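You operate a simulated robot arm through the tools that you are given. There is no shell and no other tool. Be economical: measure what you need, move in short steps, check, and stop when the job is done.

You run a simulated two-armed robot. Do the job below in one go: nothing can be reset, and whatever is moved stays where it is left.

Task
Pick up the blue-capped jar with one hand, pass it to the other hand and put it on the middle shelf of the pipe stand. Set down upright: blue-capped jar.

It is judged by the outcome, as a careful person would: the job done as asked, and still so three seconds after it is handed in. It fails if anything else is knocked over, pushed out of place, dropped, spilled or broken.

Robot
Two 7-joint arms with two-finger parallel grippers on one trunk, on a base that drives. Base frame: it is fixed to the floor where the robot stands at the start and does not move with it; the origin is under the middle of the robot, x ahead of it, y to its left, z up; the surface under the hand at the start is at about z = 86.8. Lengths are in cm, angles in degrees, forces in N, time in s.
The left shoulder is at the start at [12.4, 17.1, 116.2], the right one opposite. With the tool pointing down near the work surface each hand reaches from about 44 to 92 cm from the robot's upright axis, wherever it stands, measured 20 degrees to its own side. Places, roughly: middle shelf of the pipe stand [70, -270, 40]. Payload 4.4 kg a hand.
The tool frame of a hand sits at the grasp point between the pads (the TCP): z along the fingers, y along the line on which they close. The tips reach 2.3 cm beyond it. The gripper opens to 9.4 cm. The fingers are 3.8 cm wide and 1 cm thick; the gripper's body (5.4 by 9.6 cm) begins 3.9 cm behind the TCP.
Orientation is told as [roll, pitch, yaw] about the base's x, y, z axes, in that order, counted from this pose: with the fingers straight down and closing along the base's y, the tool's x points along the base's -x, its y along +y and its z along -z.

Tools
- The arms move only by the tool move_arm. It takes "left_increments", "right_increments" or both (then of equal length, played together; a hand with none holds still); each is a list of rows, each an object (a shift or turn left out is 0, a gripper value left out holds the last) with "slide": the shift along the tool's x, y, z in cm, a list of three; "dr": the turn, a rotation vector about the tool's x, y, z in degrees, a list of three; "fingers": the opening, from 0 (shut) to 1 (fully open). In form: [{"slide": [dx, dy, dz], "dr": [wx, wy, wz], "fingers": fingers}, ...]. A call has 1 to 20 rows; each row is the pose to reach, as a shift and turn from the pose commanded when the call began, along the tool's axes at that moment. A row lasts 0.2 s, in which the tool goes at most 5 cm and 8.6 degrees; a call with a longer step from one row to the next is refused whole, and so is a gripper value outside its range. A pose out of reach is approached as far as the arm can. The call stops where the force on the tool passes 40 N (or 10 N more than at its start, if that is more) or the arm is blocked; 0.2 s more then pass. The fingers move at their own pace (about 7.2 cm/s each) and stop on an object; they squeeze with about 40 N. The grip force told is the motor's: it shows also when the fingers shut on nothing. Time passes only in rows, and 0.2 s behind the last, so rows that repeat a pose let the fingers close. The reply holds the time, the measured pose of the TCP, the force on the tool along the base axes, the opening and the grip force, in the units named above and with some noise, with the torque about the TCP (base axes, N m) and any sound that the robot's microphone picked up, and new pictures: "show" is both (left out), scene, wrist or none (wrist: the cameras of the hands that moved).
- Cameras (640 x 400 px; columns grow to the right, rows downward): "scene" is now at [23.92, -1.92, 130.44]; the picture's right is [-0.18, -0.98, 0.00], its down [-0.55, 0.10, -0.83] and it looks along [0.81, -0.15, -0.56] (base axes); focal length 224 px, centre (320, 200). "left" rides on the left gripper at [8.6, -1.6, -7.4] in its tool frame; the picture's right is [0.18, 0.98, 0.00], its down [-0.58, 0.11, -0.81] and it looks along [-0.79, 0.15, 0.59] (tool axes); focal length 243 px, centre (320, 200). "right" rides on the right gripper at [8.6, 1.6, -7.5] in its tool frame; the picture's right is [-0.18, 0.98, 0.00], its down [-0.58, -0.11, -0.81] and it looks along [-0.79, -0.15, 0.59] (tool axes); focal length 243 px, centre (320, 200). There is no depth. A picture from a camera that has moved, and an enlarged one, comes with that camera's place and axes in the base frame and with its lens.
- move_column(by): slides the trunk up (or, below 0, down) by that many cm; the arms and the scene camera ride with it, the base frame stays. It gives what a move gives, with no picture.
- steer(legs): drives the robot by 1 to 6 legs, each [ahead, left, turn to the left] in cm, cm and degrees, along the robot's own axes; the way and the turn of a leg run together, so that a leg with both is an arc; at most 150 cm and 180 degrees a leg. The arms and the cameras ride along, it lands a little off, and it stops where it bumps. It gives what a move gives, and a new picture of the scene camera.
- aim_head(pan, tilt): turns the head with the scene camera to pan (to the left, within 80 degrees either way) and tilt (down, from -29 to 69), counted from straight ahead of the robot. It gives what a move gives, and a new picture of the scene camera.
- zoom(camera, box): a new picture of the part [left, top, right, bottom] of that camera's present view, enlarged. No time passes.
- close_job(): hands the job in; it is judged then, once.

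Work in short steps. Places have to be worked out from the pictures, the camera data and where the tool is seen: move nearer, look again, correct. Check each grasp and each placing, and mend what went wrong. You have 120 turns and 260 pictures in all, those below and enlarged ones among them. Open the grippers and draw the arms clear of the work before you hand the job in, unless the task says otherwise; then end with one line.

The tools are called after ">>>" by a JSON object that holds its "api" and its "payload". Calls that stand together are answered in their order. move_arm: Moves the arms, as the interface text tells. Its arguments: {"type":"object","properties":{"left_increments":{"type":"array","items":{"type":"object","properties":{"slide":{"type":"array","items":{"type":"number"}},"dr":{"type":"array","items":{"type":"number"}},"fingers":{"type":"number"}}}},"right_increments":{"type":"array","items":{"type":"object","properties":{"slide":{"type":"array","items":{"type":"number"}},"dr":{"type":"array","items":{"type":"number"}},"fingers":{"type":"number"}}}},"show":{"type":"string","enum":["both","scene","wrist","none"]}},"required":[]} The other tools are called the same way: move_column (by) slides the trunk up or down; steer (legs) drives the base; aim_head (pan, tilt) turns the head that bears the scene camera; zoom (camera, box) takes an enlarged picture of a part of a camera's view; close_job () hands the job in.

At the start:

```text
t: 0.0
left_ee_pos: [47.04, 16.04, 110.21]
left_ee_rot: [0.1, 0.0, 0.0]
left_wrist_force: [0.3, 0.0, -1.1]
left_torque: [0.01, 0.02, -0.01]
left_width: 9.41
left_grip_force: 0.1
right_ee_pos: [51.61, -28.27, 118.83]
right_ee_rot: [0.1, 0.0, 0.1]
right_wrist_force: [0.5, -0.1, -0.6]
right_torque: [0.02, -0.01, 0.0]
right_width: 9.41
right_grip_force: 0.1
trunk travel left (down, up): [-17.5, 21.3]
robot x, y, heading: [-0.08, 0.5, 0.0]
head pan, tilt: [-10.4, 34.1]
```

scene: 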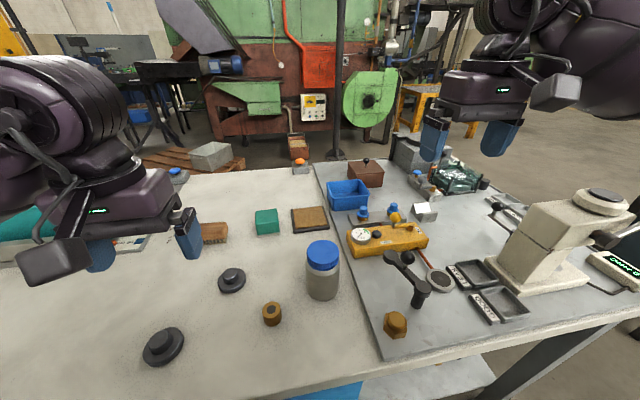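
right: 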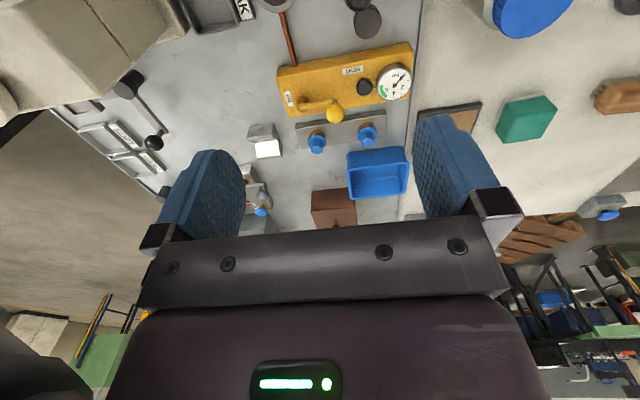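
left: 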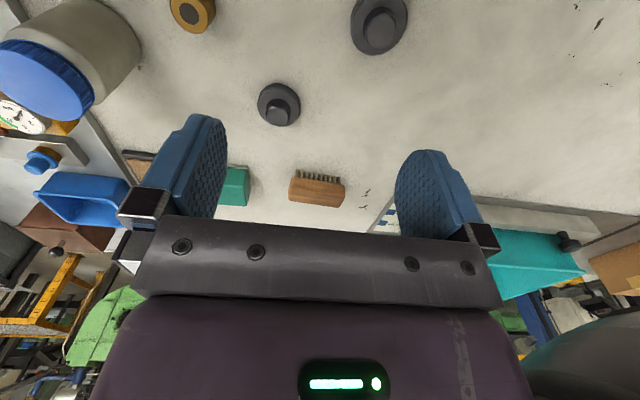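

The jar stands at about [53, -8], some 12 cm tall and 7 cm wide. First I look to the right for the pipe stand before planning the grasp.

>>> {"api": "aim_head", "payload": {"pan": -72, "tilt": 15}}

>>> {"api": "zoom", "payload": {"camera": "scene", "box": [220, 100, 420, 300]}}

```text
t: 1.3
left_ee_pos: [47.05, 15.95, 110.15]
left_ee_rot: [-0.1, 0.0, -0.1]
left_wrist_force: [0.0, 0.1, -0.9]
left_torque: [0.02, -0.02, 0.03]
left_width: 9.41
left_grip_force: 0.1
right_ee_pos: [51.73, -28.3, 118.78]
right_ee_rot: [0.0, 0.0, 0.0]
right_wrist_force: [-1.2, 0.4, -0.1]
right_torque: [0.0, -0.02, 0.0]
right_width: 9.4
right_grip_force: 0.1
trunk travel left (down, up): [-17.5, 21.3]
robot x, y, heading: [-0.22, 0.12, 0.0]
head pan, tilt: [-72.0, 15.0]
camera scene: at [18.11, -9.2, 133.5], right [-0.95, -0.31, 0.0], down [-0.08, 0.25, -0.97], along [0.3, -0.92, -0.26], focal length 224 px, centre (320, 200)
```

scene: 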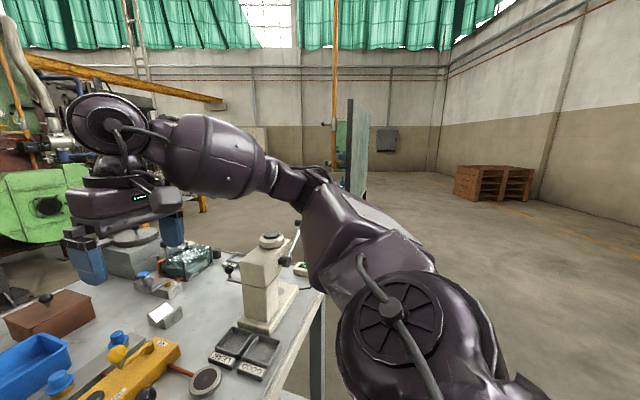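

```text
2.00 times, centred on (320, 200) of scene
camera zoom: at [18.11, -9.2, 133.5], right [-0.95, -0.31, 0.0], down [-0.08, 0.25, -0.97], along [0.3, -0.92, -0.26], focal length 447 px, centre (320, 200)
```

zoom: 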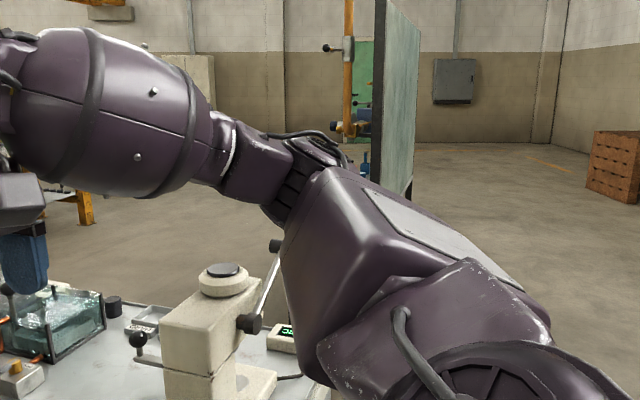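

The stand is behind the right arm from here. I'll pick the jar with the right hand from above: bring it over the jar, and look again.

>>> {"api": "aim_head", "payload": {"pan": -10, "tilt": 40}}

>>> {"api": "move_arm", "payload": {"right_increments": [{"slide": [0, 4, 1]}, {"slide": [-0.5, 8, 2]}, {"slide": [-1, 12, 3]}, {"slide": [-1.5, 16, 4]}, {"slide": [-1.8, 20.6, 5]}, {"slide": [-1.8, 20.6, 5]}]}}

```text
t: 2.6
left_ee_pos: [47.05, 15.99, 110.23]
left_ee_rot: [-0.1, 0.0, 0.1]
left_wrist_force: [0.4, -0.7, 0.3]
left_torque: [-0.03, 0.04, -0.02]
left_width: 9.38
left_grip_force: 0.0
right_ee_pos: [51.56, -28.3, 118.77]
right_ee_rot: [0.1, 0.1, 0.0]
right_wrist_force: [-0.3, -0.2, -1.0]
right_torque: [-0.03, 0.0, 0.03]
right_width: 9.38
right_grip_force: 0.0
trunk travel left (down, up): [-17.5, 21.3]
robot x, y, heading: [-0.16, -0.14, -0.1]
head pan, tilt: [-10.0, 40.0]
camera scene: at [23.59, -1.8, 129.55], right [-0.17, -0.98, 0.0], down [-0.63, 0.11, -0.77], along [0.75, -0.13, -0.64], focal length 224 px, centre (320, 200)
```

scene: 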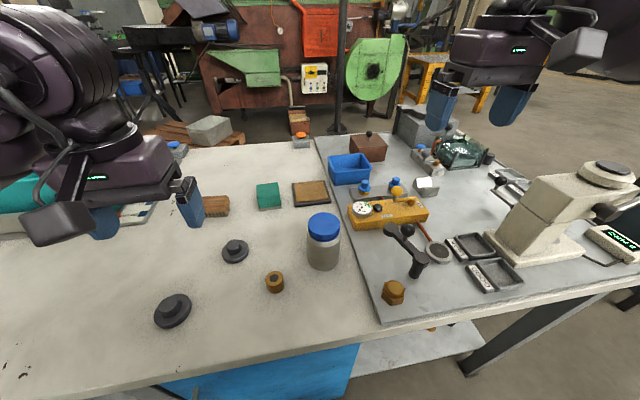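

```text
t: 4.0
left_ee_pos: [47.05, 15.96, 110.34]
left_ee_rot: [0.1, 0.0, 0.1]
left_wrist_force: [-0.6, -0.3, -0.6]
left_torque: [0.01, 0.03, -0.03]
left_width: 9.4
left_grip_force: 0.0
right_ee_pos: [53.22, -7.52, 113.86]
right_ee_rot: [0.0, 0.0, 0.0]
right_wrist_force: [-0.6, 0.4, 0.0]
right_torque: [0.0, 0.02, 0.01]
right_width: 9.39
right_grip_force: 0.0
trunk travel left (down, up): [-17.5, 21.3]
robot x, y, heading: [-0.38, 0.11, -0.3]
head pan, tilt: [-10.0, 40.0]
camera scene: at [23.55, -1.88, 129.56], right [-0.17, -0.98, 0.0], down [-0.63, 0.11, -0.77], along [0.75, -0.13, -0.64], focal length 224 px, centre (320, 200)
camera right: at [44.55, -5.94, 121.28], right [0.18, 0.98, 0.0], down [0.58, -0.11, 0.81], along [0.79, -0.15, -0.59], focal length 243 px, centre (320, 200)
```

scene: 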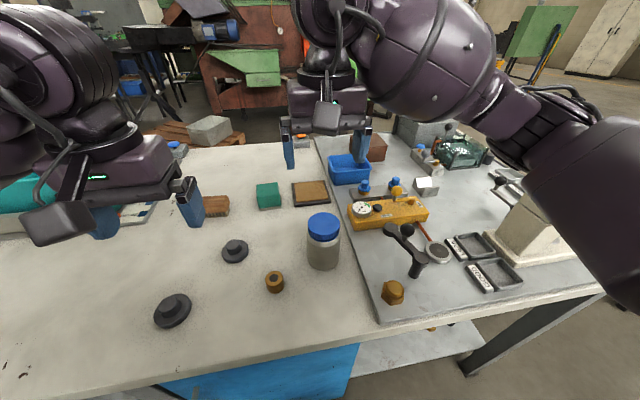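
right: 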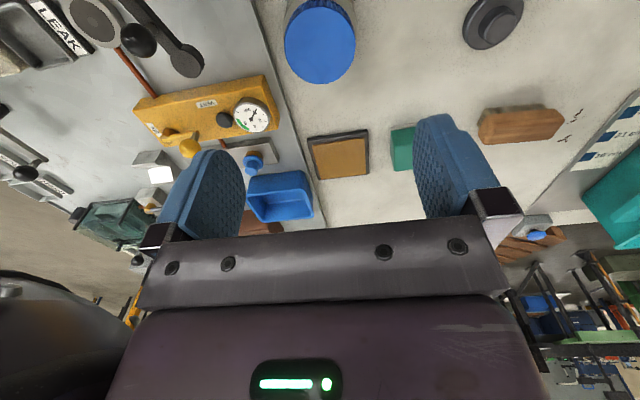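

The wrist view puts the cap centre at about [53.0, -7.5], top z≈99, right under the hand. I lower around it to TCP z≈97 and check before closing.

>>> {"api": "move_arm", "payload": {"right_increments": [{"slide": [0.1, 0, 4]}, {"slide": [0.2, 0, 8]}, {"slide": [0.2, 0, 11]}, {"slide": [0.2, 0, 13]}, {"slide": [0.2, 0, 15]}, {"slide": [0.2, 0, 16.8]}, {"slide": [0.2, 0, 16.8]}]}}

>>> {"api": "zoom", "payload": {"camera": "scene", "box": [240, 130, 400, 300]}}

```text
t: 5.6
left_ee_pos: [47.08, 15.92, 110.23]
left_ee_rot: [0.0, 0.1, -0.1]
left_wrist_force: [-0.2, -0.2, -0.7]
left_torque: [-0.03, 0.02, 0.03]
left_width: 9.41
left_grip_force: 0.1
right_ee_pos: [53.16, -7.66, 96.84]
right_ee_rot: [0.0, 0.0, 0.0]
right_wrist_force: [0.2, 0.4, -0.3]
right_torque: [-0.01, 0.03, -0.01]
right_width: 9.4
right_grip_force: 0.2
trunk travel left (down, up): [-17.5, 21.3]
robot x, y, heading: [-0.01, -0.12, 0.0]
head pan, tilt: [-10.0, 40.0]
camera scene: at [23.57, -1.79, 129.56], right [-0.17, -0.98, 0.0], down [-0.63, 0.11, -0.77], along [0.75, -0.13, -0.64], focal length 224 px, centre (320, 200)
camera right: at [44.47, -6.15, 104.38], right [0.18, 0.98, 0.0], down [0.58, -0.11, 0.81], along [0.79, -0.15, -0.59], focal length 243 px, centre (320, 200)
```

scene: 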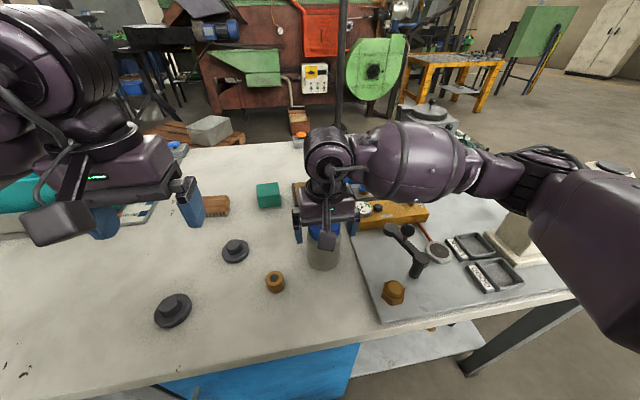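
right: 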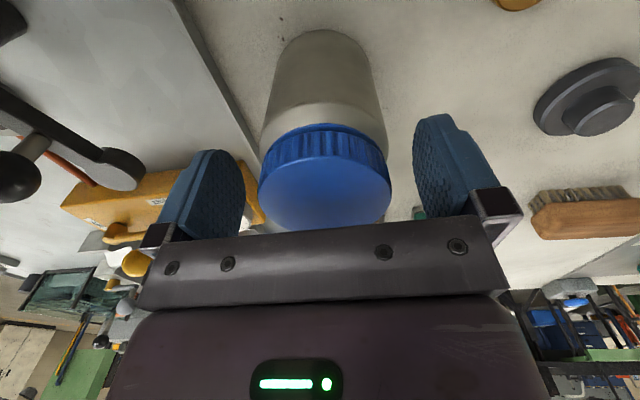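

```text
2.35 times, centred on (320, 215) of scene
camera zoom: at [23.57, -1.79, 129.56], right [-0.17, -0.98, 0.0], down [-0.63, 0.11, -0.77], along [0.75, -0.13, -0.64], focal length 526 px, centre (320, 165)
```

zoom: 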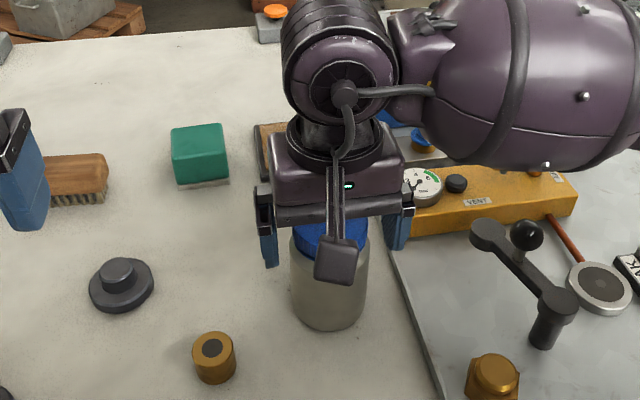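

Combining the views, the cap top is nearer z≈97.8 and the centre x≈53.7. I shift 0.5 cm forward, lower 1 cm and close.

>>> {"api": "move_arm", "payload": {"right_increments": [{"slide": [-0.5, 0, 0.5]}, {"slide": [-0.5, 0, 1.1]}, {"slide": [-0.5, 0, 1.1], "fingers": 0}, {"slide": [-0.5, 0, 1.1], "fingers": 0}, {"slide": [-0.5, 0, 1.1], "fingers": 0}, {"slide": [-0.5, 0, 1.1], "fingers": 0}], "show": "wrist"}}

```text
t: 7.0
left_ee_pos: [47.07, 16.01, 110.21]
left_ee_rot: [0.0, 0.0, 0.0]
left_wrist_force: [0.2, 0.3, -0.1]
left_torque: [0.0, -0.01, 0.01]
left_width: 9.39
left_grip_force: 0.1
right_ee_pos: [53.71, -7.69, 95.69]
right_ee_rot: [0.0, 0.1, 0.0]
right_wrist_force: [-0.2, -0.4, -0.2]
right_torque: [-0.02, 0.0, 0.0]
right_width: 7.16
right_grip_force: 39.6
trunk travel left (down, up): [-17.5, 21.3]
robot x, y, heading: [-0.25, -0.22, -0.0]
head pan, tilt: [-10.0, 40.0]
camera right: at [45.07, -6.09, 103.31], right [0.18, 0.98, 0.0], down [0.58, -0.11, 0.81], along [0.79, -0.15, -0.59], focal length 243 px, centre (320, 200)
```

right: 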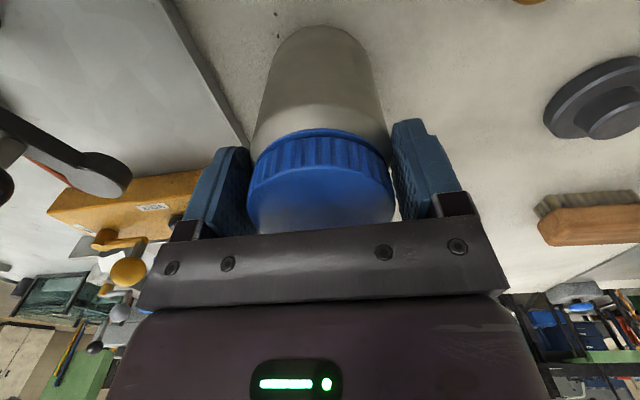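

Gripped at 7.16 cm. Lifting a bit to test the hold.

>>> {"api": "move_arm", "payload": {"right_increments": [{"slide": [0, 0, -1], "fingers": 0}, {"slide": [0, 0, -3], "fingers": 0}, {"slide": [0, 0, -6], "fingers": 0}, {"slide": [0, 0, -10], "fingers": 0}, {"slide": [0, 0, -14], "fingers": 0}, {"slide": [0, 0, -14], "fingers": 0}]}}

>>> {"api": "zoom", "payload": {"camera": "left", "box": [0, 0, 320, 200]}}

```text
t: 8.4
left_ee_pos: [47.11, 15.84, 110.13]
left_ee_rot: [0.0, 0.2, 0.0]
left_wrist_force: [0.3, 0.5, 0.0]
left_torque: [0.0, 0.02, -0.01]
left_width: 9.39
left_grip_force: 0.1
right_ee_pos: [53.46, -7.81, 109.76]
right_ee_rot: [-0.1, 0.0, 0.0]
right_wrist_force: [0.8, 0.5, -1.8]
right_torque: [0.01, 0.02, 0.02]
right_width: 7.14
right_grip_force: 39.5
trunk travel left (down, up): [-17.5, 21.3]
robot x, y, heading: [0.06, -0.15, 0.1]
head pan, tilt: [-10.0, 40.0]
camera scene: at [23.66, -1.81, 129.52], right [-0.17, -0.98, 0.0], down [-0.63, 0.11, -0.77], along [0.75, -0.13, -0.64], focal length 224 px, centre (320, 200)
camera right: at [44.87, -6.17, 117.22], right [0.18, 0.98, 0.0], down [0.58, -0.11, 0.81], along [0.79, -0.15, -0.59], focal length 243 px, centre (320, 200)
```

scene: 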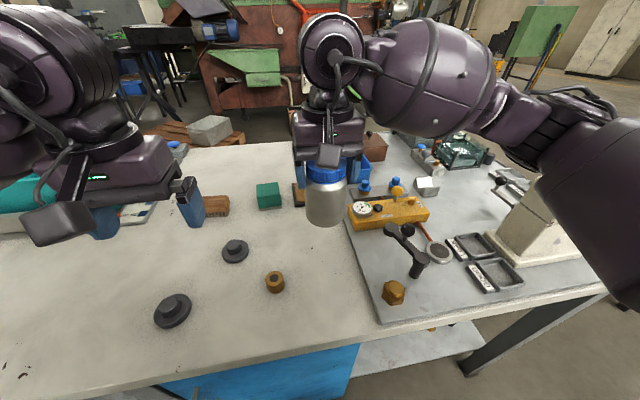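
right: 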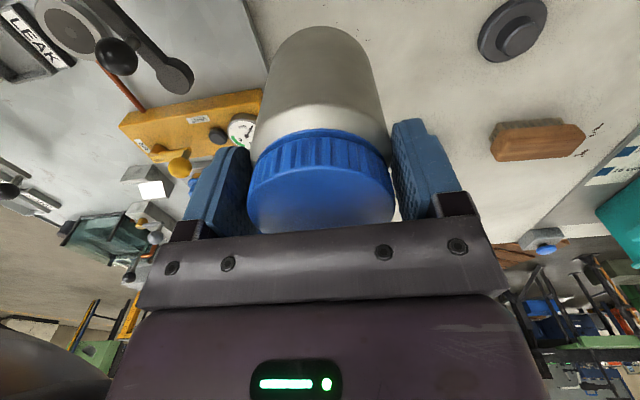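

```text
2.00 times, centred on (160, 100) of left
camera zoom: at [38.51, 14.43, 117.81], right [-0.18, 0.98, 0.0], down [0.58, 0.11, 0.81], along [0.79, 0.15, -0.59], focal length 485 px, centre (640, 400)
```

zoom: 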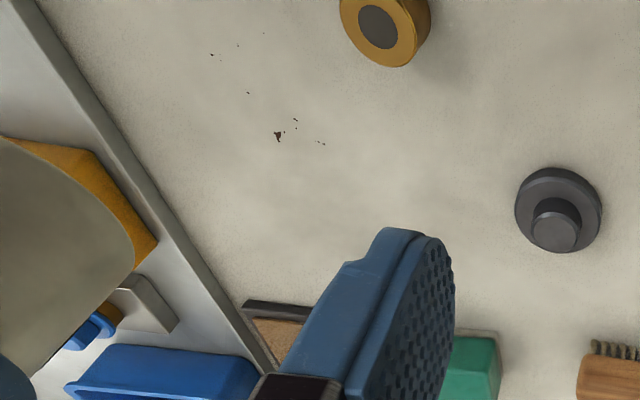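

The jar is held (bottom 8.9 cm below the TCP). Before deciding the pass grip I want to see the stand, so I back off from the table and turn right toward it.

>>> {"api": "steer", "payload": {"legs": [[-60, 0, 0], [0, 0, -70]]}}

>>> {"api": "aim_head", "payload": {"pan": 0, "tilt": 15}}

```text
t: 14.8
left_ee_pos: [-28.27, -37.98, 110.31]
left_ee_rot: [0.1, -0.1, -68.1]
left_wrist_force: [0.0, 0.3, 0.4]
left_torque: [0.03, 0.0, 0.01]
left_width: 9.4
left_grip_force: 0.0
right_ee_pos: [-47.9, -52.72, 109.77]
right_ee_rot: [-0.1, 0.0, -68.2]
right_wrist_force: [-0.5, 0.2, -2.6]
right_torque: [0.03, -0.01, 0.0]
right_width: 7.17
right_grip_force: 39.6
trunk travel left (down, up): [-17.5, 21.3]
robot x, y, heading: [-60.48, 0.0, -68.2]
head pan, tilt: [-10.0, 40.0]
camera scene: at [-53.16, -23.07, 129.54], right [-0.98, -0.2, 0.0], down [-0.13, 0.63, -0.77], along [0.16, -0.75, -0.64], focal length 224 px, centre (320, 200)
```

scene: 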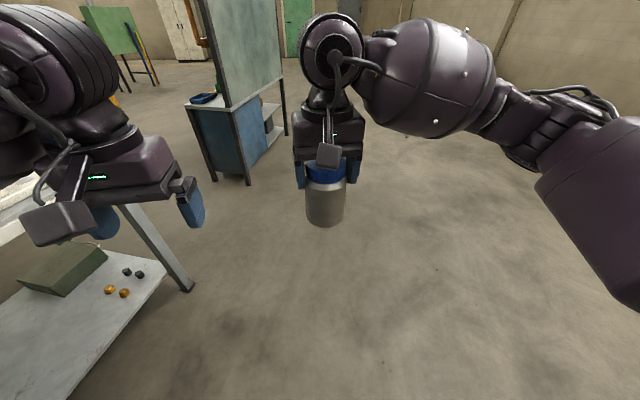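

```text
t: 15.7
left_ee_pos: [-28.27, -38.07, 110.29]
left_ee_rot: [-0.1, 0.0, -68.2]
left_wrist_force: [0.2, 0.2, -0.4]
left_torque: [-0.01, 0.02, 0.01]
left_width: 9.42
left_grip_force: 0.0
right_ee_pos: [-47.76, -52.75, 109.78]
right_ee_rot: [0.0, 0.0, -68.2]
right_wrist_force: [-0.1, -0.1, -1.8]
right_torque: [0.05, -0.03, 0.0]
right_width: 7.15
right_grip_force: 40.2
trunk travel left (down, up): [-17.5, 21.3]
robot x, y, heading: [-60.51, -0.61, -68.1]
head pan, tilt: [0.0, 15.0]
camera scene: at [-51.41, -23.41, 133.49], right [-0.93, -0.37, 0.0], down [-0.1, 0.24, -0.97], along [0.36, -0.9, -0.26], focal length 224 px, centre (320, 200)
```

scene: 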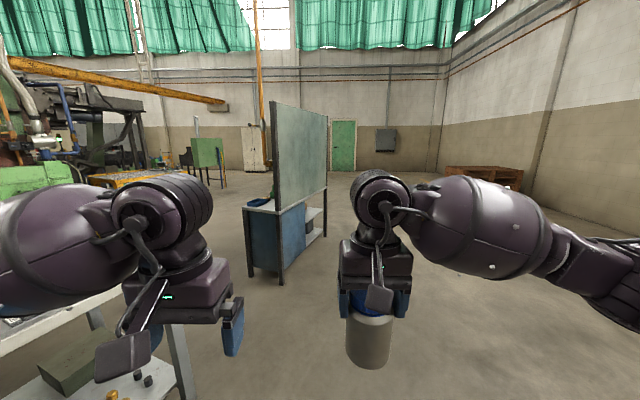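

>>> {"api": "zoom", "payload": {"camera": "scene", "box": [220, 90, 350, 290]}}

```text
2.00 times, centred on (285, 190) of scene
camera zoom: at [-51.41, -23.41, 133.49], right [-0.93, -0.37, 0.0], down [-0.1, 0.24, -0.97], along [0.36, -0.9, -0.26], focal length 447 px, centre (390, 220)
```

zoom: 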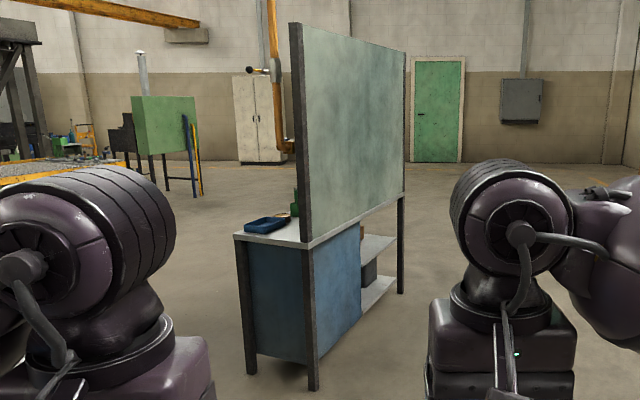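

The stand is the bench at x≈51–89, y≈-182 to -303, top at z≈72. Its middle shelf (z≈40) looks reachable through the open lower right part of the -x side. I drive round to face it from there, at a distance.

>>> {"api": "steer", "payload": {"legs": [[0, 0, -22], [140, 0, 0], [130, 0, 0], [0, 0, 90]]}}

```text
t: 33.7
left_ee_pos: [-15.57, -251.44, 110.07]
left_ee_rot: [0.0, 0.0, -0.4]
left_wrist_force: [0.6, 0.9, -0.1]
left_torque: [-0.01, 0.0, -0.02]
left_width: 9.41
left_grip_force: 0.1
right_ee_pos: [-9.41, -275.12, 109.83]
right_ee_rot: [0.1, 0.0, -0.5]
right_wrist_force: [-0.6, -0.3, -2.6]
right_torque: [-0.02, 0.03, 0.0]
right_width: 7.13
right_grip_force: 40.0
trunk travel left (down, up): [-17.5, 21.3]
robot x, y, heading: [-62.58, -267.16, -0.7]
head pan, tilt: [0.0, 15.0]
camera scene: at [-38.19, -267.53, 133.5], right [-0.01, -1.0, 0.0], down [-0.26, 0.0, -0.97], along [0.97, -0.01, -0.26], focal length 224 px, centre (320, 200)
```

scene: 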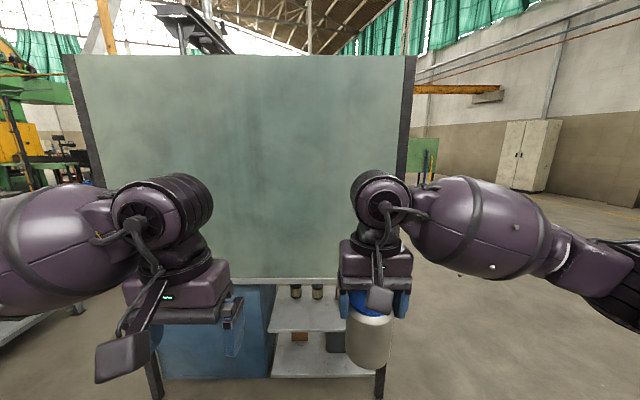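

I lower the trunk and zoom on the shelf opening.

>>> {"api": "move_column", "payload": {"by": -17}}

>>> {"api": "zoom", "payload": {"camera": "scene", "box": [220, 220, 420, 400]}}

```text
t: 35.6
left_ee_pos: [-12.7, -251.6, 83.84]
left_ee_rot: [0.1, 18.6, -0.4]
left_wrist_force: [0.5, 0.0, -0.1]
left_torque: [0.0, 0.01, -0.01]
left_width: 9.39
left_grip_force: 0.0
right_ee_pos: [-9.41, -275.26, 92.94]
right_ee_rot: [0.0, -0.1, -0.4]
right_wrist_force: [0.2, 0.2, -1.3]
right_torque: [0.0, -0.02, 0.02]
right_width: 7.16
right_grip_force: 40.0
trunk travel left (down, up): [-0.5, 38.3]
robot x, y, heading: [-62.75, -267.21, -0.4]
head pan, tilt: [0.0, 15.0]
```

```text
2.22 times, centred on (320, 310) of scene
camera zoom: at [-23.12, -267.69, 112.91], right [-0.01, -1.0, 0.0], down [-0.26, 0.0, -0.97], along [0.97, -0.01, -0.26], focal length 497 px, centre (320, -44)
```

zoom: 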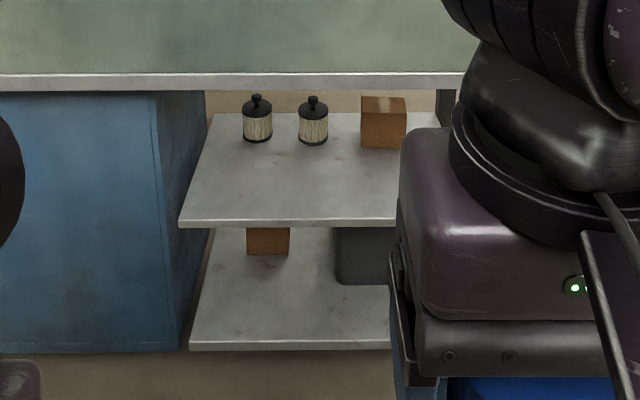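

The middle shelf is empty at its near edge (front edge x≈54, y≈-243 to -300). Plan: left hand takes the jar low on its body, nearly horizontal, and places it there. I raise the trunk again so the arms have room for the pass.

>>> {"api": "move_column", "payload": {"by": 17}}

>>> {"api": "aim_head", "payload": {"pan": 0, "tilt": 35}}

```text
t: 37.5
left_ee_pos: [-12.72, -251.42, 100.75]
left_ee_rot: [0.0, 18.9, -0.4]
left_wrist_force: [0.5, -0.1, -0.6]
left_torque: [-0.05, 0.01, -0.02]
left_width: 9.42
left_grip_force: 0.1
right_ee_pos: [-9.11, -275.29, 109.64]
right_ee_rot: [0.0, 0.2, -0.5]
right_wrist_force: [-0.3, -0.2, -3.4]
right_torque: [0.0, 0.05, 0.0]
right_width: 7.12
right_grip_force: 40.5
trunk travel left (down, up): [-17.5, 21.3]
robot x, y, heading: [-62.79, -266.61, -0.4]
head pan, tilt: [0.0, 15.0]
```

```text
t: 38.3
left_ee_pos: [-12.85, -251.37, 100.76]
left_ee_rot: [0.0, 18.7, -0.5]
left_wrist_force: [0.0, 0.2, 0.7]
left_torque: [0.0, -0.03, -0.01]
left_width: 9.42
left_grip_force: 0.0
right_ee_pos: [-9.39, -275.21, 109.83]
right_ee_rot: [0.1, 0.0, -0.5]
right_wrist_force: [0.4, -0.5, -2.7]
right_torque: [0.0, 0.0, 0.01]
right_width: 7.15
right_grip_force: 39.7
trunk travel left (down, up): [-17.5, 21.3]
robot x, y, heading: [-62.91, -267.02, -0.6]
head pan, tilt: [0.0, 35.0]
camera scene: at [-38.72, -267.55, 130.31], right [-0.01, -1.0, 0.0], down [-0.57, 0.01, -0.82], along [0.82, -0.01, -0.57], focal length 224 px, centre (320, 200)
```

scene: 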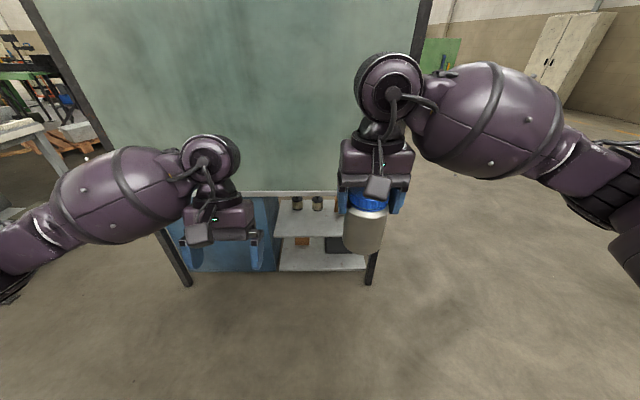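

Now the right hand brings the jar ahead and toward the middle, while the left hand turns to point forward (about 20° downward) beside it.

>>> {"api": "move_arm", "payload": {"right_increments": [{"slide": [-2, 0.5, -0.5]}, {"slide": [-4, 1, -1]}, {"slide": [-6, 2, -1.5]}, {"slide": [-8, 3, -2]}, {"slide": [-10, 4, -2]}, {"slide": [-10, 4, -2]}, {"slide": [-10, 4, -2]}, {"slide": [-10, 4, -2]}, {"slide": [-10, 4, -2]}, {"slide": [-10, 4, -2]}, {"slide": [-10, 4, -2]}, {"slide": [-10, 4, -2]}], "left_increments": [{"slide": [0, 0.5, 0], "dr": [0, -8.2, 0]}, {"slide": [0, 1, 0], "dr": [0, -16.4, 0]}, {"slide": [0, 1.5, 0], "dr": [0, -24.6, 0]}, {"slide": [0, 2, 0], "dr": [0, -32.8, 0]}, {"slide": [0, 2.5, 0], "dr": [0, -41, 0]}, {"slide": [0, 3, 0], "dr": [0, -49, 0]}, {"slide": [0, 3.5, 0], "dr": [0, -57, 0]}, {"slide": [0, 4, 0], "dr": [0, -65, 0]}, {"slide": [0, 4, 0], "dr": [0, -73, 0]}, {"slide": [0, 4, 0], "dr": [0, -81, 0]}, {"slide": [0, 4, 0], "dr": [0, -88.7, 0]}, {"slide": [0, 4, 0], "dr": [0, -88.7, 0]}]}}

```text
t: 40.9
left_ee_pos: [-7.27, -248.63, 100.09]
left_ee_rot: [0.0, -57.6, -1.7]
left_wrist_force: [0.5, -0.3, -0.2]
left_torque: [0.01, 0.02, 0.02]
left_width: 9.4
left_grip_force: 0.0
left hand out of reach, approached as far as the arm can: row 6, 7, 8, 9, 10, 11, 12
right_ee_pos: [0.68, -271.26, 111.85]
right_ee_rot: [-0.1, 0.0, -0.5]
right_wrist_force: [0.6, -0.6, -0.9]
right_torque: [0.01, -0.04, 0.02]
right_width: 7.14
right_grip_force: 39.8
trunk travel left (down, up): [-17.5, 21.3]
robot x, y, heading: [-62.62, -267.2, -0.5]
head pan, tilt: [0.0, 35.0]
camera scene: at [-38.75, -267.52, 130.3], right [-0.01, -1.0, 0.0], down [-0.57, 0.0, -0.82], along [0.82, -0.01, -0.57], focal length 224 px, centre (320, 200)
camera right: at [-8.01, -269.54, 119.32], right [0.19, 0.98, 0.0], down [0.58, -0.11, 0.81], along [0.79, -0.16, -0.59], focal length 243 px, centre (320, 200)
camera left: at [-18.29, -249.89, 96.99], right [-0.07, 0.99, -0.15], down [-0.36, 0.12, 0.92], along [0.93, 0.12, 0.35], focal length 243 px, centre (320, 200)
```

scene: 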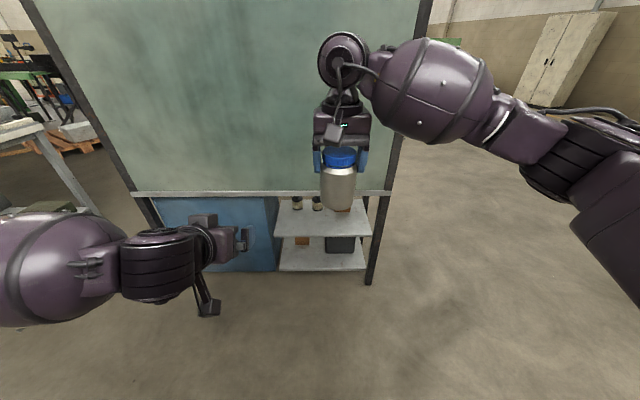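
right: 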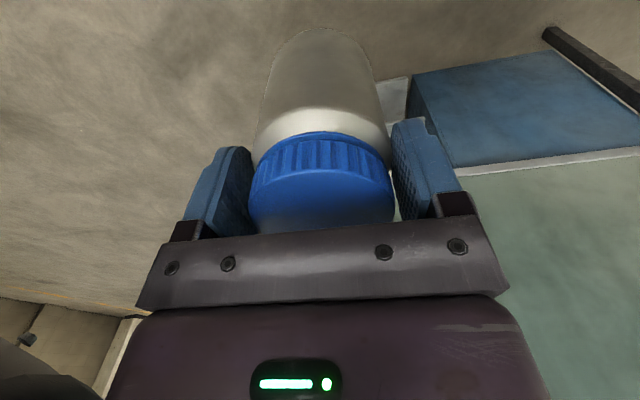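
left: 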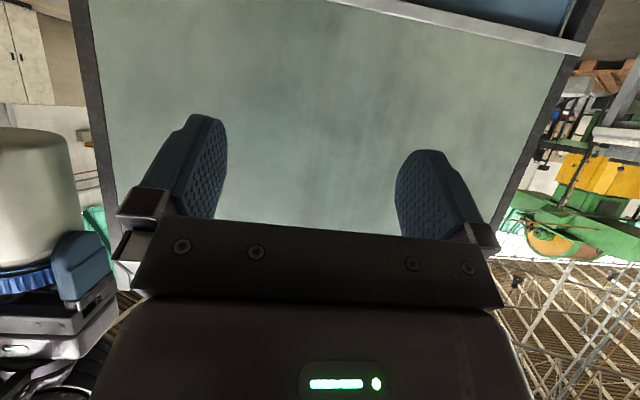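

The left arm is too folded to get the full turn here; I extend it forward to see whether the orientation is attained.

>>> {"api": "move_arm", "payload": {"left_increments": [{"slide": [0, 0, 3]}, {"slide": [0, 0, 6]}, {"slide": [0, 0, 9]}, {"slide": [0, 0, 12]}, {"slide": [0, 0, 12]}], "show": "scene"}}

```text
t: 42.1
left_ee_pos: [-0.22, -244.19, 97.17]
left_ee_rot: [0.2, -57.3, -1.6]
left_wrist_force: [-0.4, -0.5, -0.2]
left_torque: [0.02, -0.01, 0.01]
left_width: 9.39
left_grip_force: 0.0
left hand out of reach, approached as far as the arm can: row 1, 2, 3, 4, 5
right_ee_pos: [0.65, -271.25, 111.83]
right_ee_rot: [-0.1, 0.0, -0.4]
right_wrist_force: [0.1, 0.1, -1.9]
right_torque: [0.02, -0.02, -0.01]
right_width: 7.14
right_grip_force: 39.8
trunk travel left (down, up): [-17.5, 21.3]
robot x, y, heading: [-62.83, -267.01, -0.9]
head pan, tilt: [0.0, 35.0]
camera scene: at [-38.77, -267.6, 130.32], right [-0.01, -1.0, 0.0], down [-0.57, 0.01, -0.82], along [0.82, -0.01, -0.57], focal length 224 px, centre (320, 200)
```

scene: 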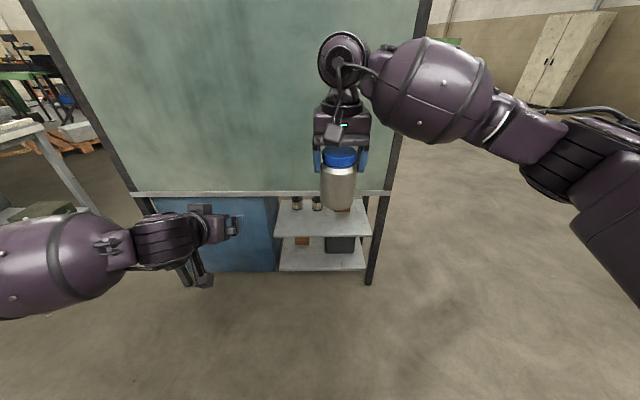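

The pitch is stuck near -57°; with the forearm coming in from the left, pointing partly rightward should be easier. I yaw the left hand -45°.

>>> {"api": "move_arm", "payload": {"left_increments": [{"dr": [7.05, 0, 2.57]}, {"dr": [14.1, 0, 5.13]}, {"dr": [21.15, 0, 7.7]}, {"dr": [28.2, 0, 10.3]}, {"dr": [35.2, 0, 12.8]}, {"dr": [42.3, 0, 15.4]}, {"dr": [42.3, 0, 15.4]}, {"dr": [42.3, 0, 15.4]}], "show": "scene"}}

```text
t: 43.9
left_ee_pos: [-0.38, -244.09, 97.27]
left_ee_rot: [-17.6, -59.8, -30.4]
left_wrist_force: [0.1, 0.6, 0.7]
left_torque: [0.0, 0.0, -0.05]
left_width: 9.39
left_grip_force: 0.0
right_ee_pos: [0.72, -271.33, 111.82]
right_ee_rot: [0.1, 0.0, -0.5]
right_wrist_force: [0.6, -0.2, -3.2]
right_torque: [0.0, 0.02, 0.03]
right_width: 7.16
right_grip_force: 39.8
trunk travel left (down, up): [-17.5, 21.3]
robot x, y, heading: [-62.76, -267.04, -0.5]
head pan, tilt: [0.0, 35.0]
camera scene: at [-38.72, -267.57, 130.3], right [-0.01, -1.0, 0.0], down [-0.57, 0.01, -0.82], along [0.82, -0.01, -0.57], focal length 224 px, centre (320, 200)
```

scene: 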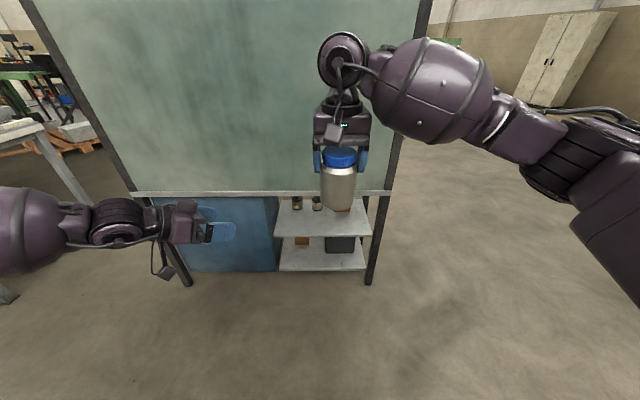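

The left hand now points right-forward, about 29° down. I level its closing line, reduce the tilt to 20°, and yaw the right hand to match so the fingers of the two hands stay stacked, not crossed.

>>> {"api": "move_arm", "payload": {"left_increments": [{"dr": [0.3, -4.3, 5]}, {"dr": [0.75, -8.6, 10]}, {"dr": [0.75, -8.6, 10]}, {"dr": [0.75, -8.6, 10]}, {"dr": [0.75, -8.6, 10]}, {"dr": [0.75, -8.6, 10]}, {"dr": [0.75, -8.6, 10]}], "right_increments": [{"dr": [0, 0, 8.3]}, {"dr": [0, 0, 16.6]}, {"dr": [0, 0, 25]}, {"dr": [0, 0, 33.3]}, {"dr": [0, 0, 41.6]}, {"dr": [0, 0, 50]}, {"dr": [0, 0, 50]}]}}

```text
t: 45.5
left_ee_pos: [-0.35, -243.95, 97.3]
left_ee_rot: [0.0, -70.0, -50.7]
left_wrist_force: [-1.4, 0.1, -0.1]
left_torque: [0.0, 0.01, 0.03]
left_width: 9.43
left_grip_force: 0.1
right_ee_pos: [0.7, -271.21, 111.74]
right_ee_rot: [0.0, -0.1, -50.6]
right_wrist_force: [0.5, 0.1, -1.0]
right_torque: [0.02, 0.0, 0.0]
right_width: 7.16
right_grip_force: 40.0
trunk travel left (down, up): [-17.5, 21.3]
robot x, y, heading: [-62.68, -266.61, -0.7]
head pan, tilt: [0.0, 35.0]
camera scene: at [-38.72, -267.55, 130.3], right [-0.01, -1.0, 0.0], down [-0.57, 0.01, -0.82], along [0.82, -0.01, -0.57], focal length 224 px, centre (320, 200)
camera right: at [-3.55, -263.56, 119.2], right [0.88, 0.48, 0.0], down [0.29, -0.52, 0.81], along [0.39, -0.71, -0.59], focal length 243 px, centre (320, 200)
camera left: at [-7.88, -237.25, 91.87], right [0.72, 0.67, -0.17], down [-0.27, 0.5, 0.82], along [0.64, -0.55, 0.54], focal length 243 px, centre (320, 200)
```

scene: 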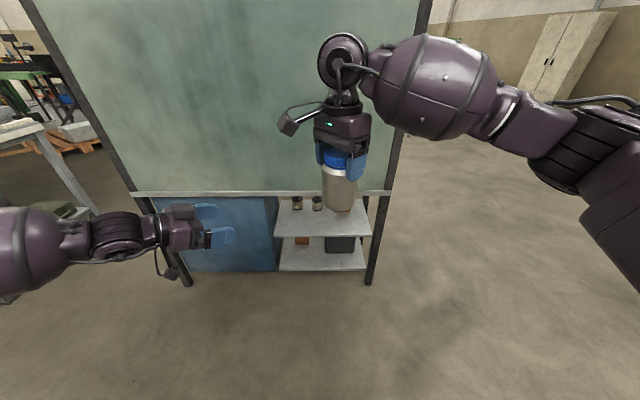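
right: 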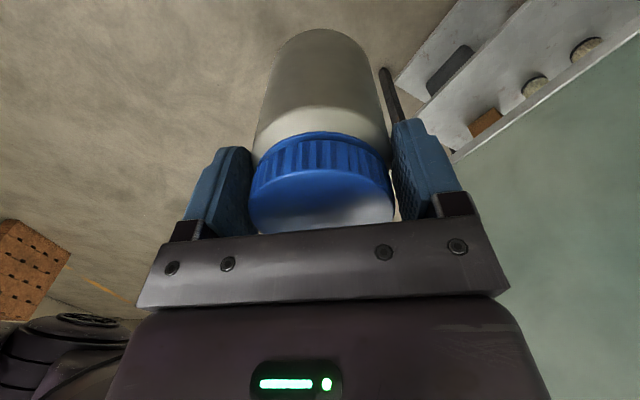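
left: 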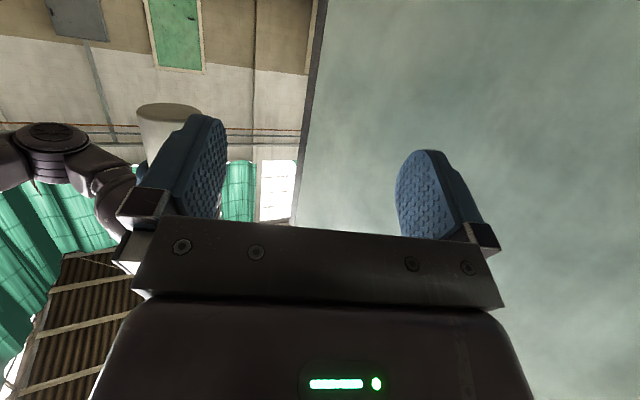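

Both hands are now aligned (yaw -50.6). The jar axis is about [0.9, -271.4], bottom z≈102.8. I bring the left hand to 12 cm short of the grasp, along its own axis.

>>> {"api": "move_arm", "payload": {"left_increments": [{"slide": [-2.6, -2.7, 0.8]}, {"slide": [-5.2, -5.5, 1.6]}, {"slide": [-7.9, -8.2, 2.3]}, {"slide": [-10.5, -11, 3.1]}, {"slide": [-13.1, -13.7, 3.9]}, {"slide": [-15.7, -16.4, 4.7]}, {"slide": [-15.7, -16.4, 4.7]}]}}

>>> {"api": "zoom", "payload": {"camera": "scene", "box": [200, 90, 420, 230]}}

```text
t: 47.1
left_ee_pos: [-7.0, -262.01, 110.3]
left_ee_rot: [0.0, -70.0, -50.6]
left_wrist_force: [0.2, -0.1, 0.5]
left_torque: [0.02, -0.01, 0.02]
left_width: 9.4
left_grip_force: 0.1
right_ee_pos: [0.76, -271.14, 111.73]
right_ee_rot: [0.0, 0.0, -50.5]
right_wrist_force: [0.1, 0.1, -2.8]
right_torque: [0.01, 0.01, 0.0]
right_width: 7.13
right_grip_force: 40.0
trunk travel left (down, up): [-17.5, 21.3]
robot x, y, heading: [-62.5, -266.78, -0.4]
head pan, tilt: [0.0, 35.0]
camera scene: at [-38.73, -267.5, 130.3], right [-0.01, -1.0, 0.0], down [-0.57, 0.0, -0.82], along [0.82, -0.01, -0.57], focal length 224 px, centre (320, 200)
camera left: at [-14.58, -255.16, 104.94], right [0.72, 0.67, -0.17], down [-0.27, 0.5, 0.82], along [0.64, -0.54, 0.54], focal length 243 px, centre (320, 200)
```

scene: 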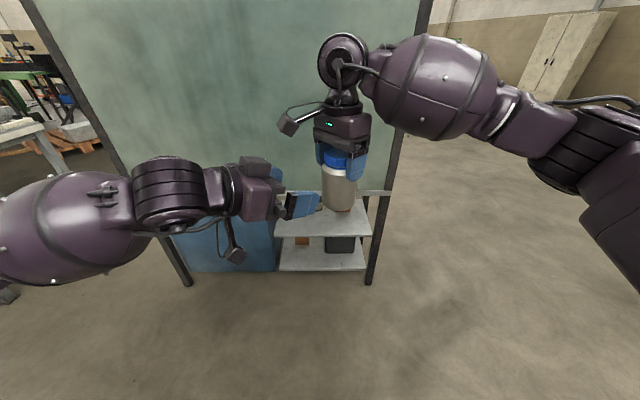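
left: 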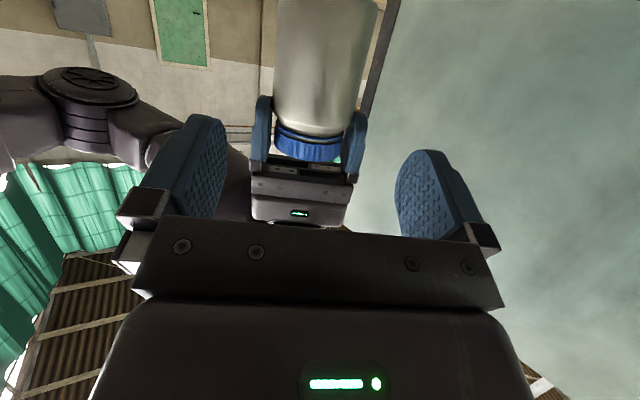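

```text
2.86 times, centred on (310, 160) of scene
camera zoom: at [-38.73, -267.5, 130.3], right [-0.01, -1.0, 0.0], down [-0.57, 0.0, -0.82], along [0.82, -0.01, -0.57], focal length 639 px, centre (349, 314)
```

zoom: 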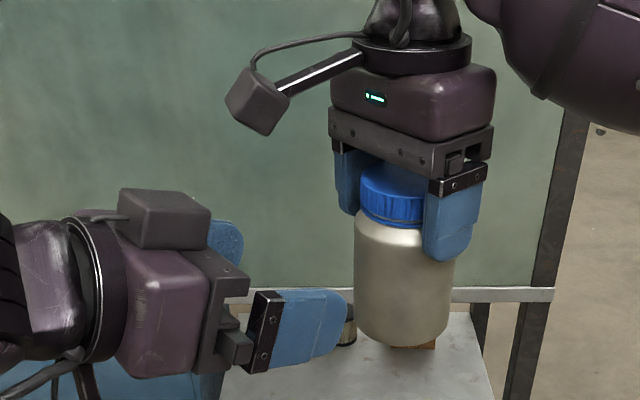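

The gripper also has a block on its upper side, so I reduce tilt to 12° for more clearance under the right camera, and advance halfway.

>>> {"api": "move_arm", "payload": {"left_increments": [{"slide": [0.4, 0, 0], "dr": [0, -4, 0]}, {"slide": [0.9, 0, 1], "dr": [0, -8, 0]}, {"slide": [0.9, 0, 2.5], "dr": [0, -8, 0]}, {"slide": [0.9, 0.1, 4.1], "dr": [0, -8, 0]}, {"slide": [0.9, 0.1, 4.1], "dr": [0, -8, 0]}]}}

>>> {"api": "zoom", "payload": {"camera": "scene", "box": [200, 90, 420, 230]}}

```text
t: 48.3
left_ee_pos: [-4.63, -264.66, 108.22]
left_ee_rot: [0.0, -77.9, -50.7]
left_wrist_force: [-0.2, -0.5, 0.1]
left_torque: [0.02, 0.0, 0.0]
left_width: 9.39
left_grip_force: 0.1
right_ee_pos: [0.69, -271.3, 111.77]
right_ee_rot: [0.0, 0.0, -50.5]
right_wrist_force: [-0.2, 0.2, -3.4]
right_torque: [0.01, -0.03, -0.01]
right_width: 7.12
right_grip_force: 39.7
trunk travel left (down, up): [-17.5, 21.3]
robot x, y, heading: [-62.84, -266.85, -0.4]
head pan, tilt: [0.0, 35.0]
camera scene: at [-38.75, -267.54, 130.31], right [-0.01, -1.0, 0.0], down [-0.57, 0.0, -0.82], along [0.82, -0.01, -0.57], focal length 224 px, centre (320, 200)
camera left: at [-11.63, -258.44, 101.49], right [0.74, 0.65, -0.18], down [-0.34, 0.59, 0.74], along [0.59, -0.48, 0.65], focal length 243 px, centre (320, 200)
```

scene: 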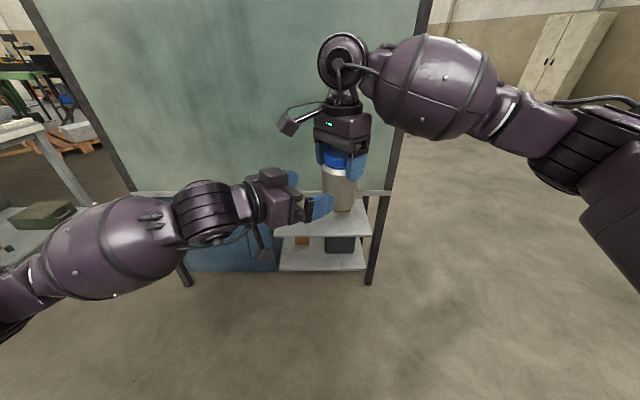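
left: 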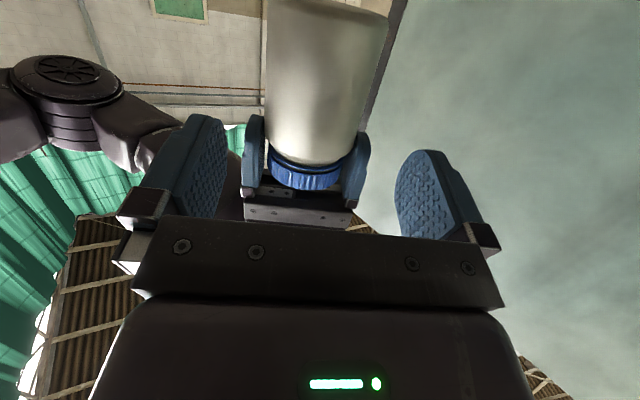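

```text
2.86 times, centred on (310, 160) of scene
camera zoom: at [-38.75, -267.54, 130.31], right [-0.01, -1.0, 0.0], down [-0.57, 0.0, -0.82], along [0.82, -0.01, -0.57], focal length 639 px, centre (349, 314)
```

zoom: 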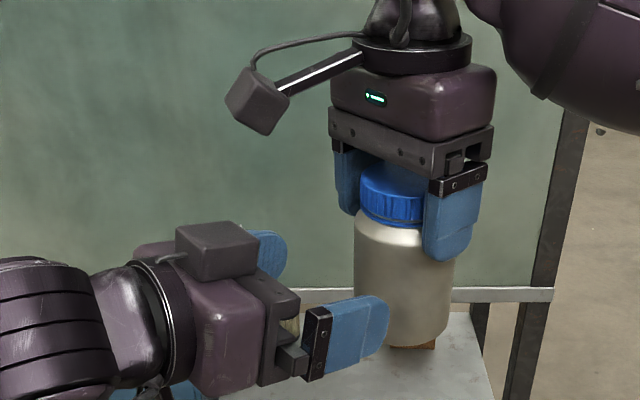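

The jar is centred between the left fingers. I advance the last 8 cm slowly.

>>> {"api": "move_arm", "payload": {"left_increments": [{"slide": [0, 0, 2]}, {"slide": [0, 0, 4]}, {"slide": [0, 0, 5.5]}, {"slide": [0, 0, 7]}, {"slide": [0, 0, 8]}, {"slide": [0, 0, 8]}]}}

>>> {"api": "zoom", "payload": {"camera": "scene", "box": [200, 90, 420, 230]}}

```text
t: 49.7
left_ee_pos: [0.44, -270.58, 106.38]
left_ee_rot: [0.0, -78.0, -50.6]
left_wrist_force: [-0.6, 0.7, -0.6]
left_torque: [0.0, 0.0, -0.02]
left_width: 9.38
left_grip_force: 0.0
right_ee_pos: [0.7, -271.15, 111.79]
right_ee_rot: [0.0, 0.0, -50.5]
right_wrist_force: [0.2, -0.3, -1.4]
right_torque: [0.04, 0.03, 0.0]
right_width: 7.13
right_grip_force: 40.4
trunk travel left (down, up): [-17.5, 21.3]
robot x, y, heading: [-62.71, -266.82, -0.8]
head pan, tilt: [0.0, 35.0]
camera scene: at [-38.73, -267.54, 130.3], right [-0.01, -1.0, 0.0], down [-0.57, 0.0, -0.82], along [0.82, -0.01, -0.57], focal length 224 px, centre (320, 200)
camera left: at [-6.53, -264.54, 99.74], right [0.74, 0.65, -0.18], down [-0.34, 0.59, 0.74], along [0.59, -0.48, 0.65], focal length 243 px, centre (320, 200)
```

scene: 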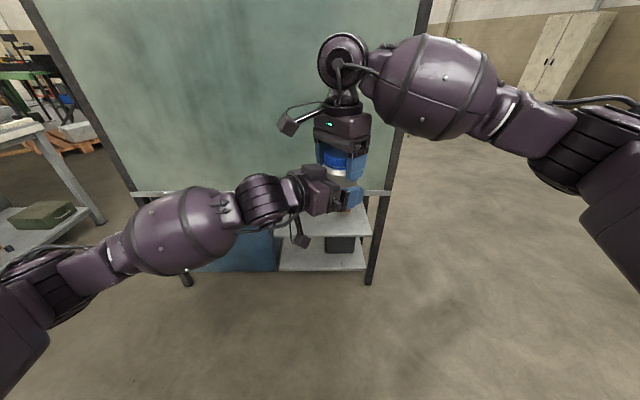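
left: 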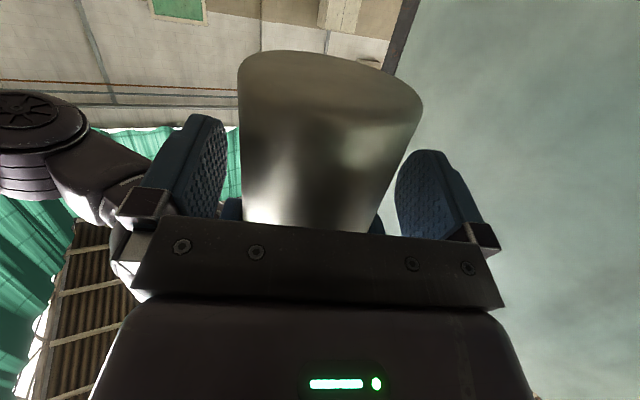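

```text
2.86 times, centred on (310, 160) of scene
camera zoom: at [-38.73, -267.54, 130.3], right [-0.01, -1.0, 0.0], down [-0.57, 0.0, -0.82], along [0.82, -0.01, -0.57], focal length 639 px, centre (349, 314)
```

zoom: 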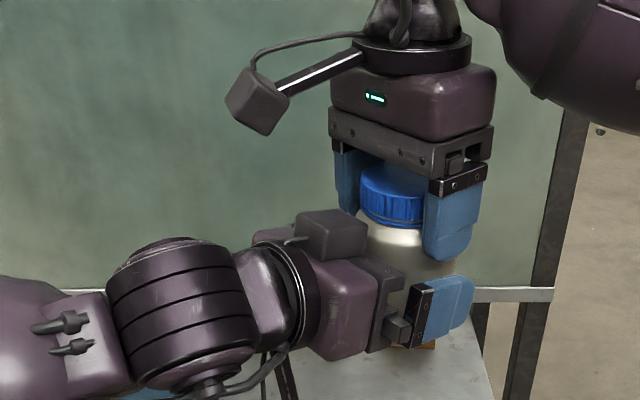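

Clear on all sides and centred. I close the left fingers.

>>> {"api": "move_arm", "payload": {"left_increments": [{"fingers": 0}, {"fingers": 0}, {"fingers": 0}, {"fingers": 0}, {"fingers": 0}], "show": "wrist"}}

```text
t: 50.9
left_ee_pos: [0.43, -270.6, 106.52]
left_ee_rot: [-0.2, -78.0, -50.7]
left_wrist_force: [-12.9, -14.4, -0.1]
left_torque: [0.27, -0.22, -0.22]
left_width: 7.12
left_grip_force: 40.1
right_ee_pos: [0.69, -271.19, 111.81]
right_ee_rot: [0.1, 0.0, -50.6]
right_wrist_force: [13.5, 14.1, -1.0]
right_torque: [0.46, -0.45, 0.12]
right_width: 7.15
right_grip_force: 40.1
trunk travel left (down, up): [-17.5, 21.3]
robot x, y, heading: [-62.73, -267.32, -0.5]
head pan, tilt: [0.0, 35.0]
camera left: at [-6.62, -264.6, 99.75], right [0.74, 0.65, -0.18], down [-0.34, 0.59, 0.74], along [0.58, -0.48, 0.65], focal length 243 px, centre (320, 200)
```

left: 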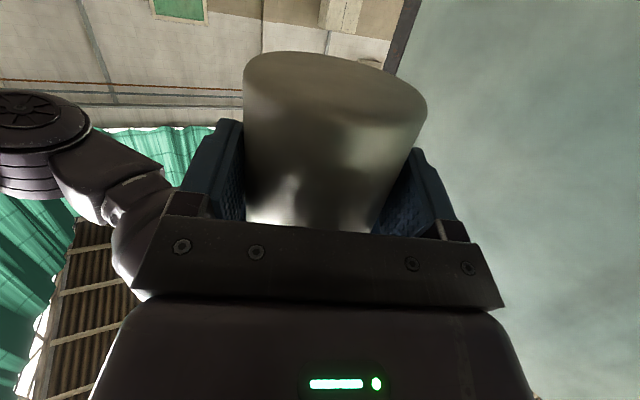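

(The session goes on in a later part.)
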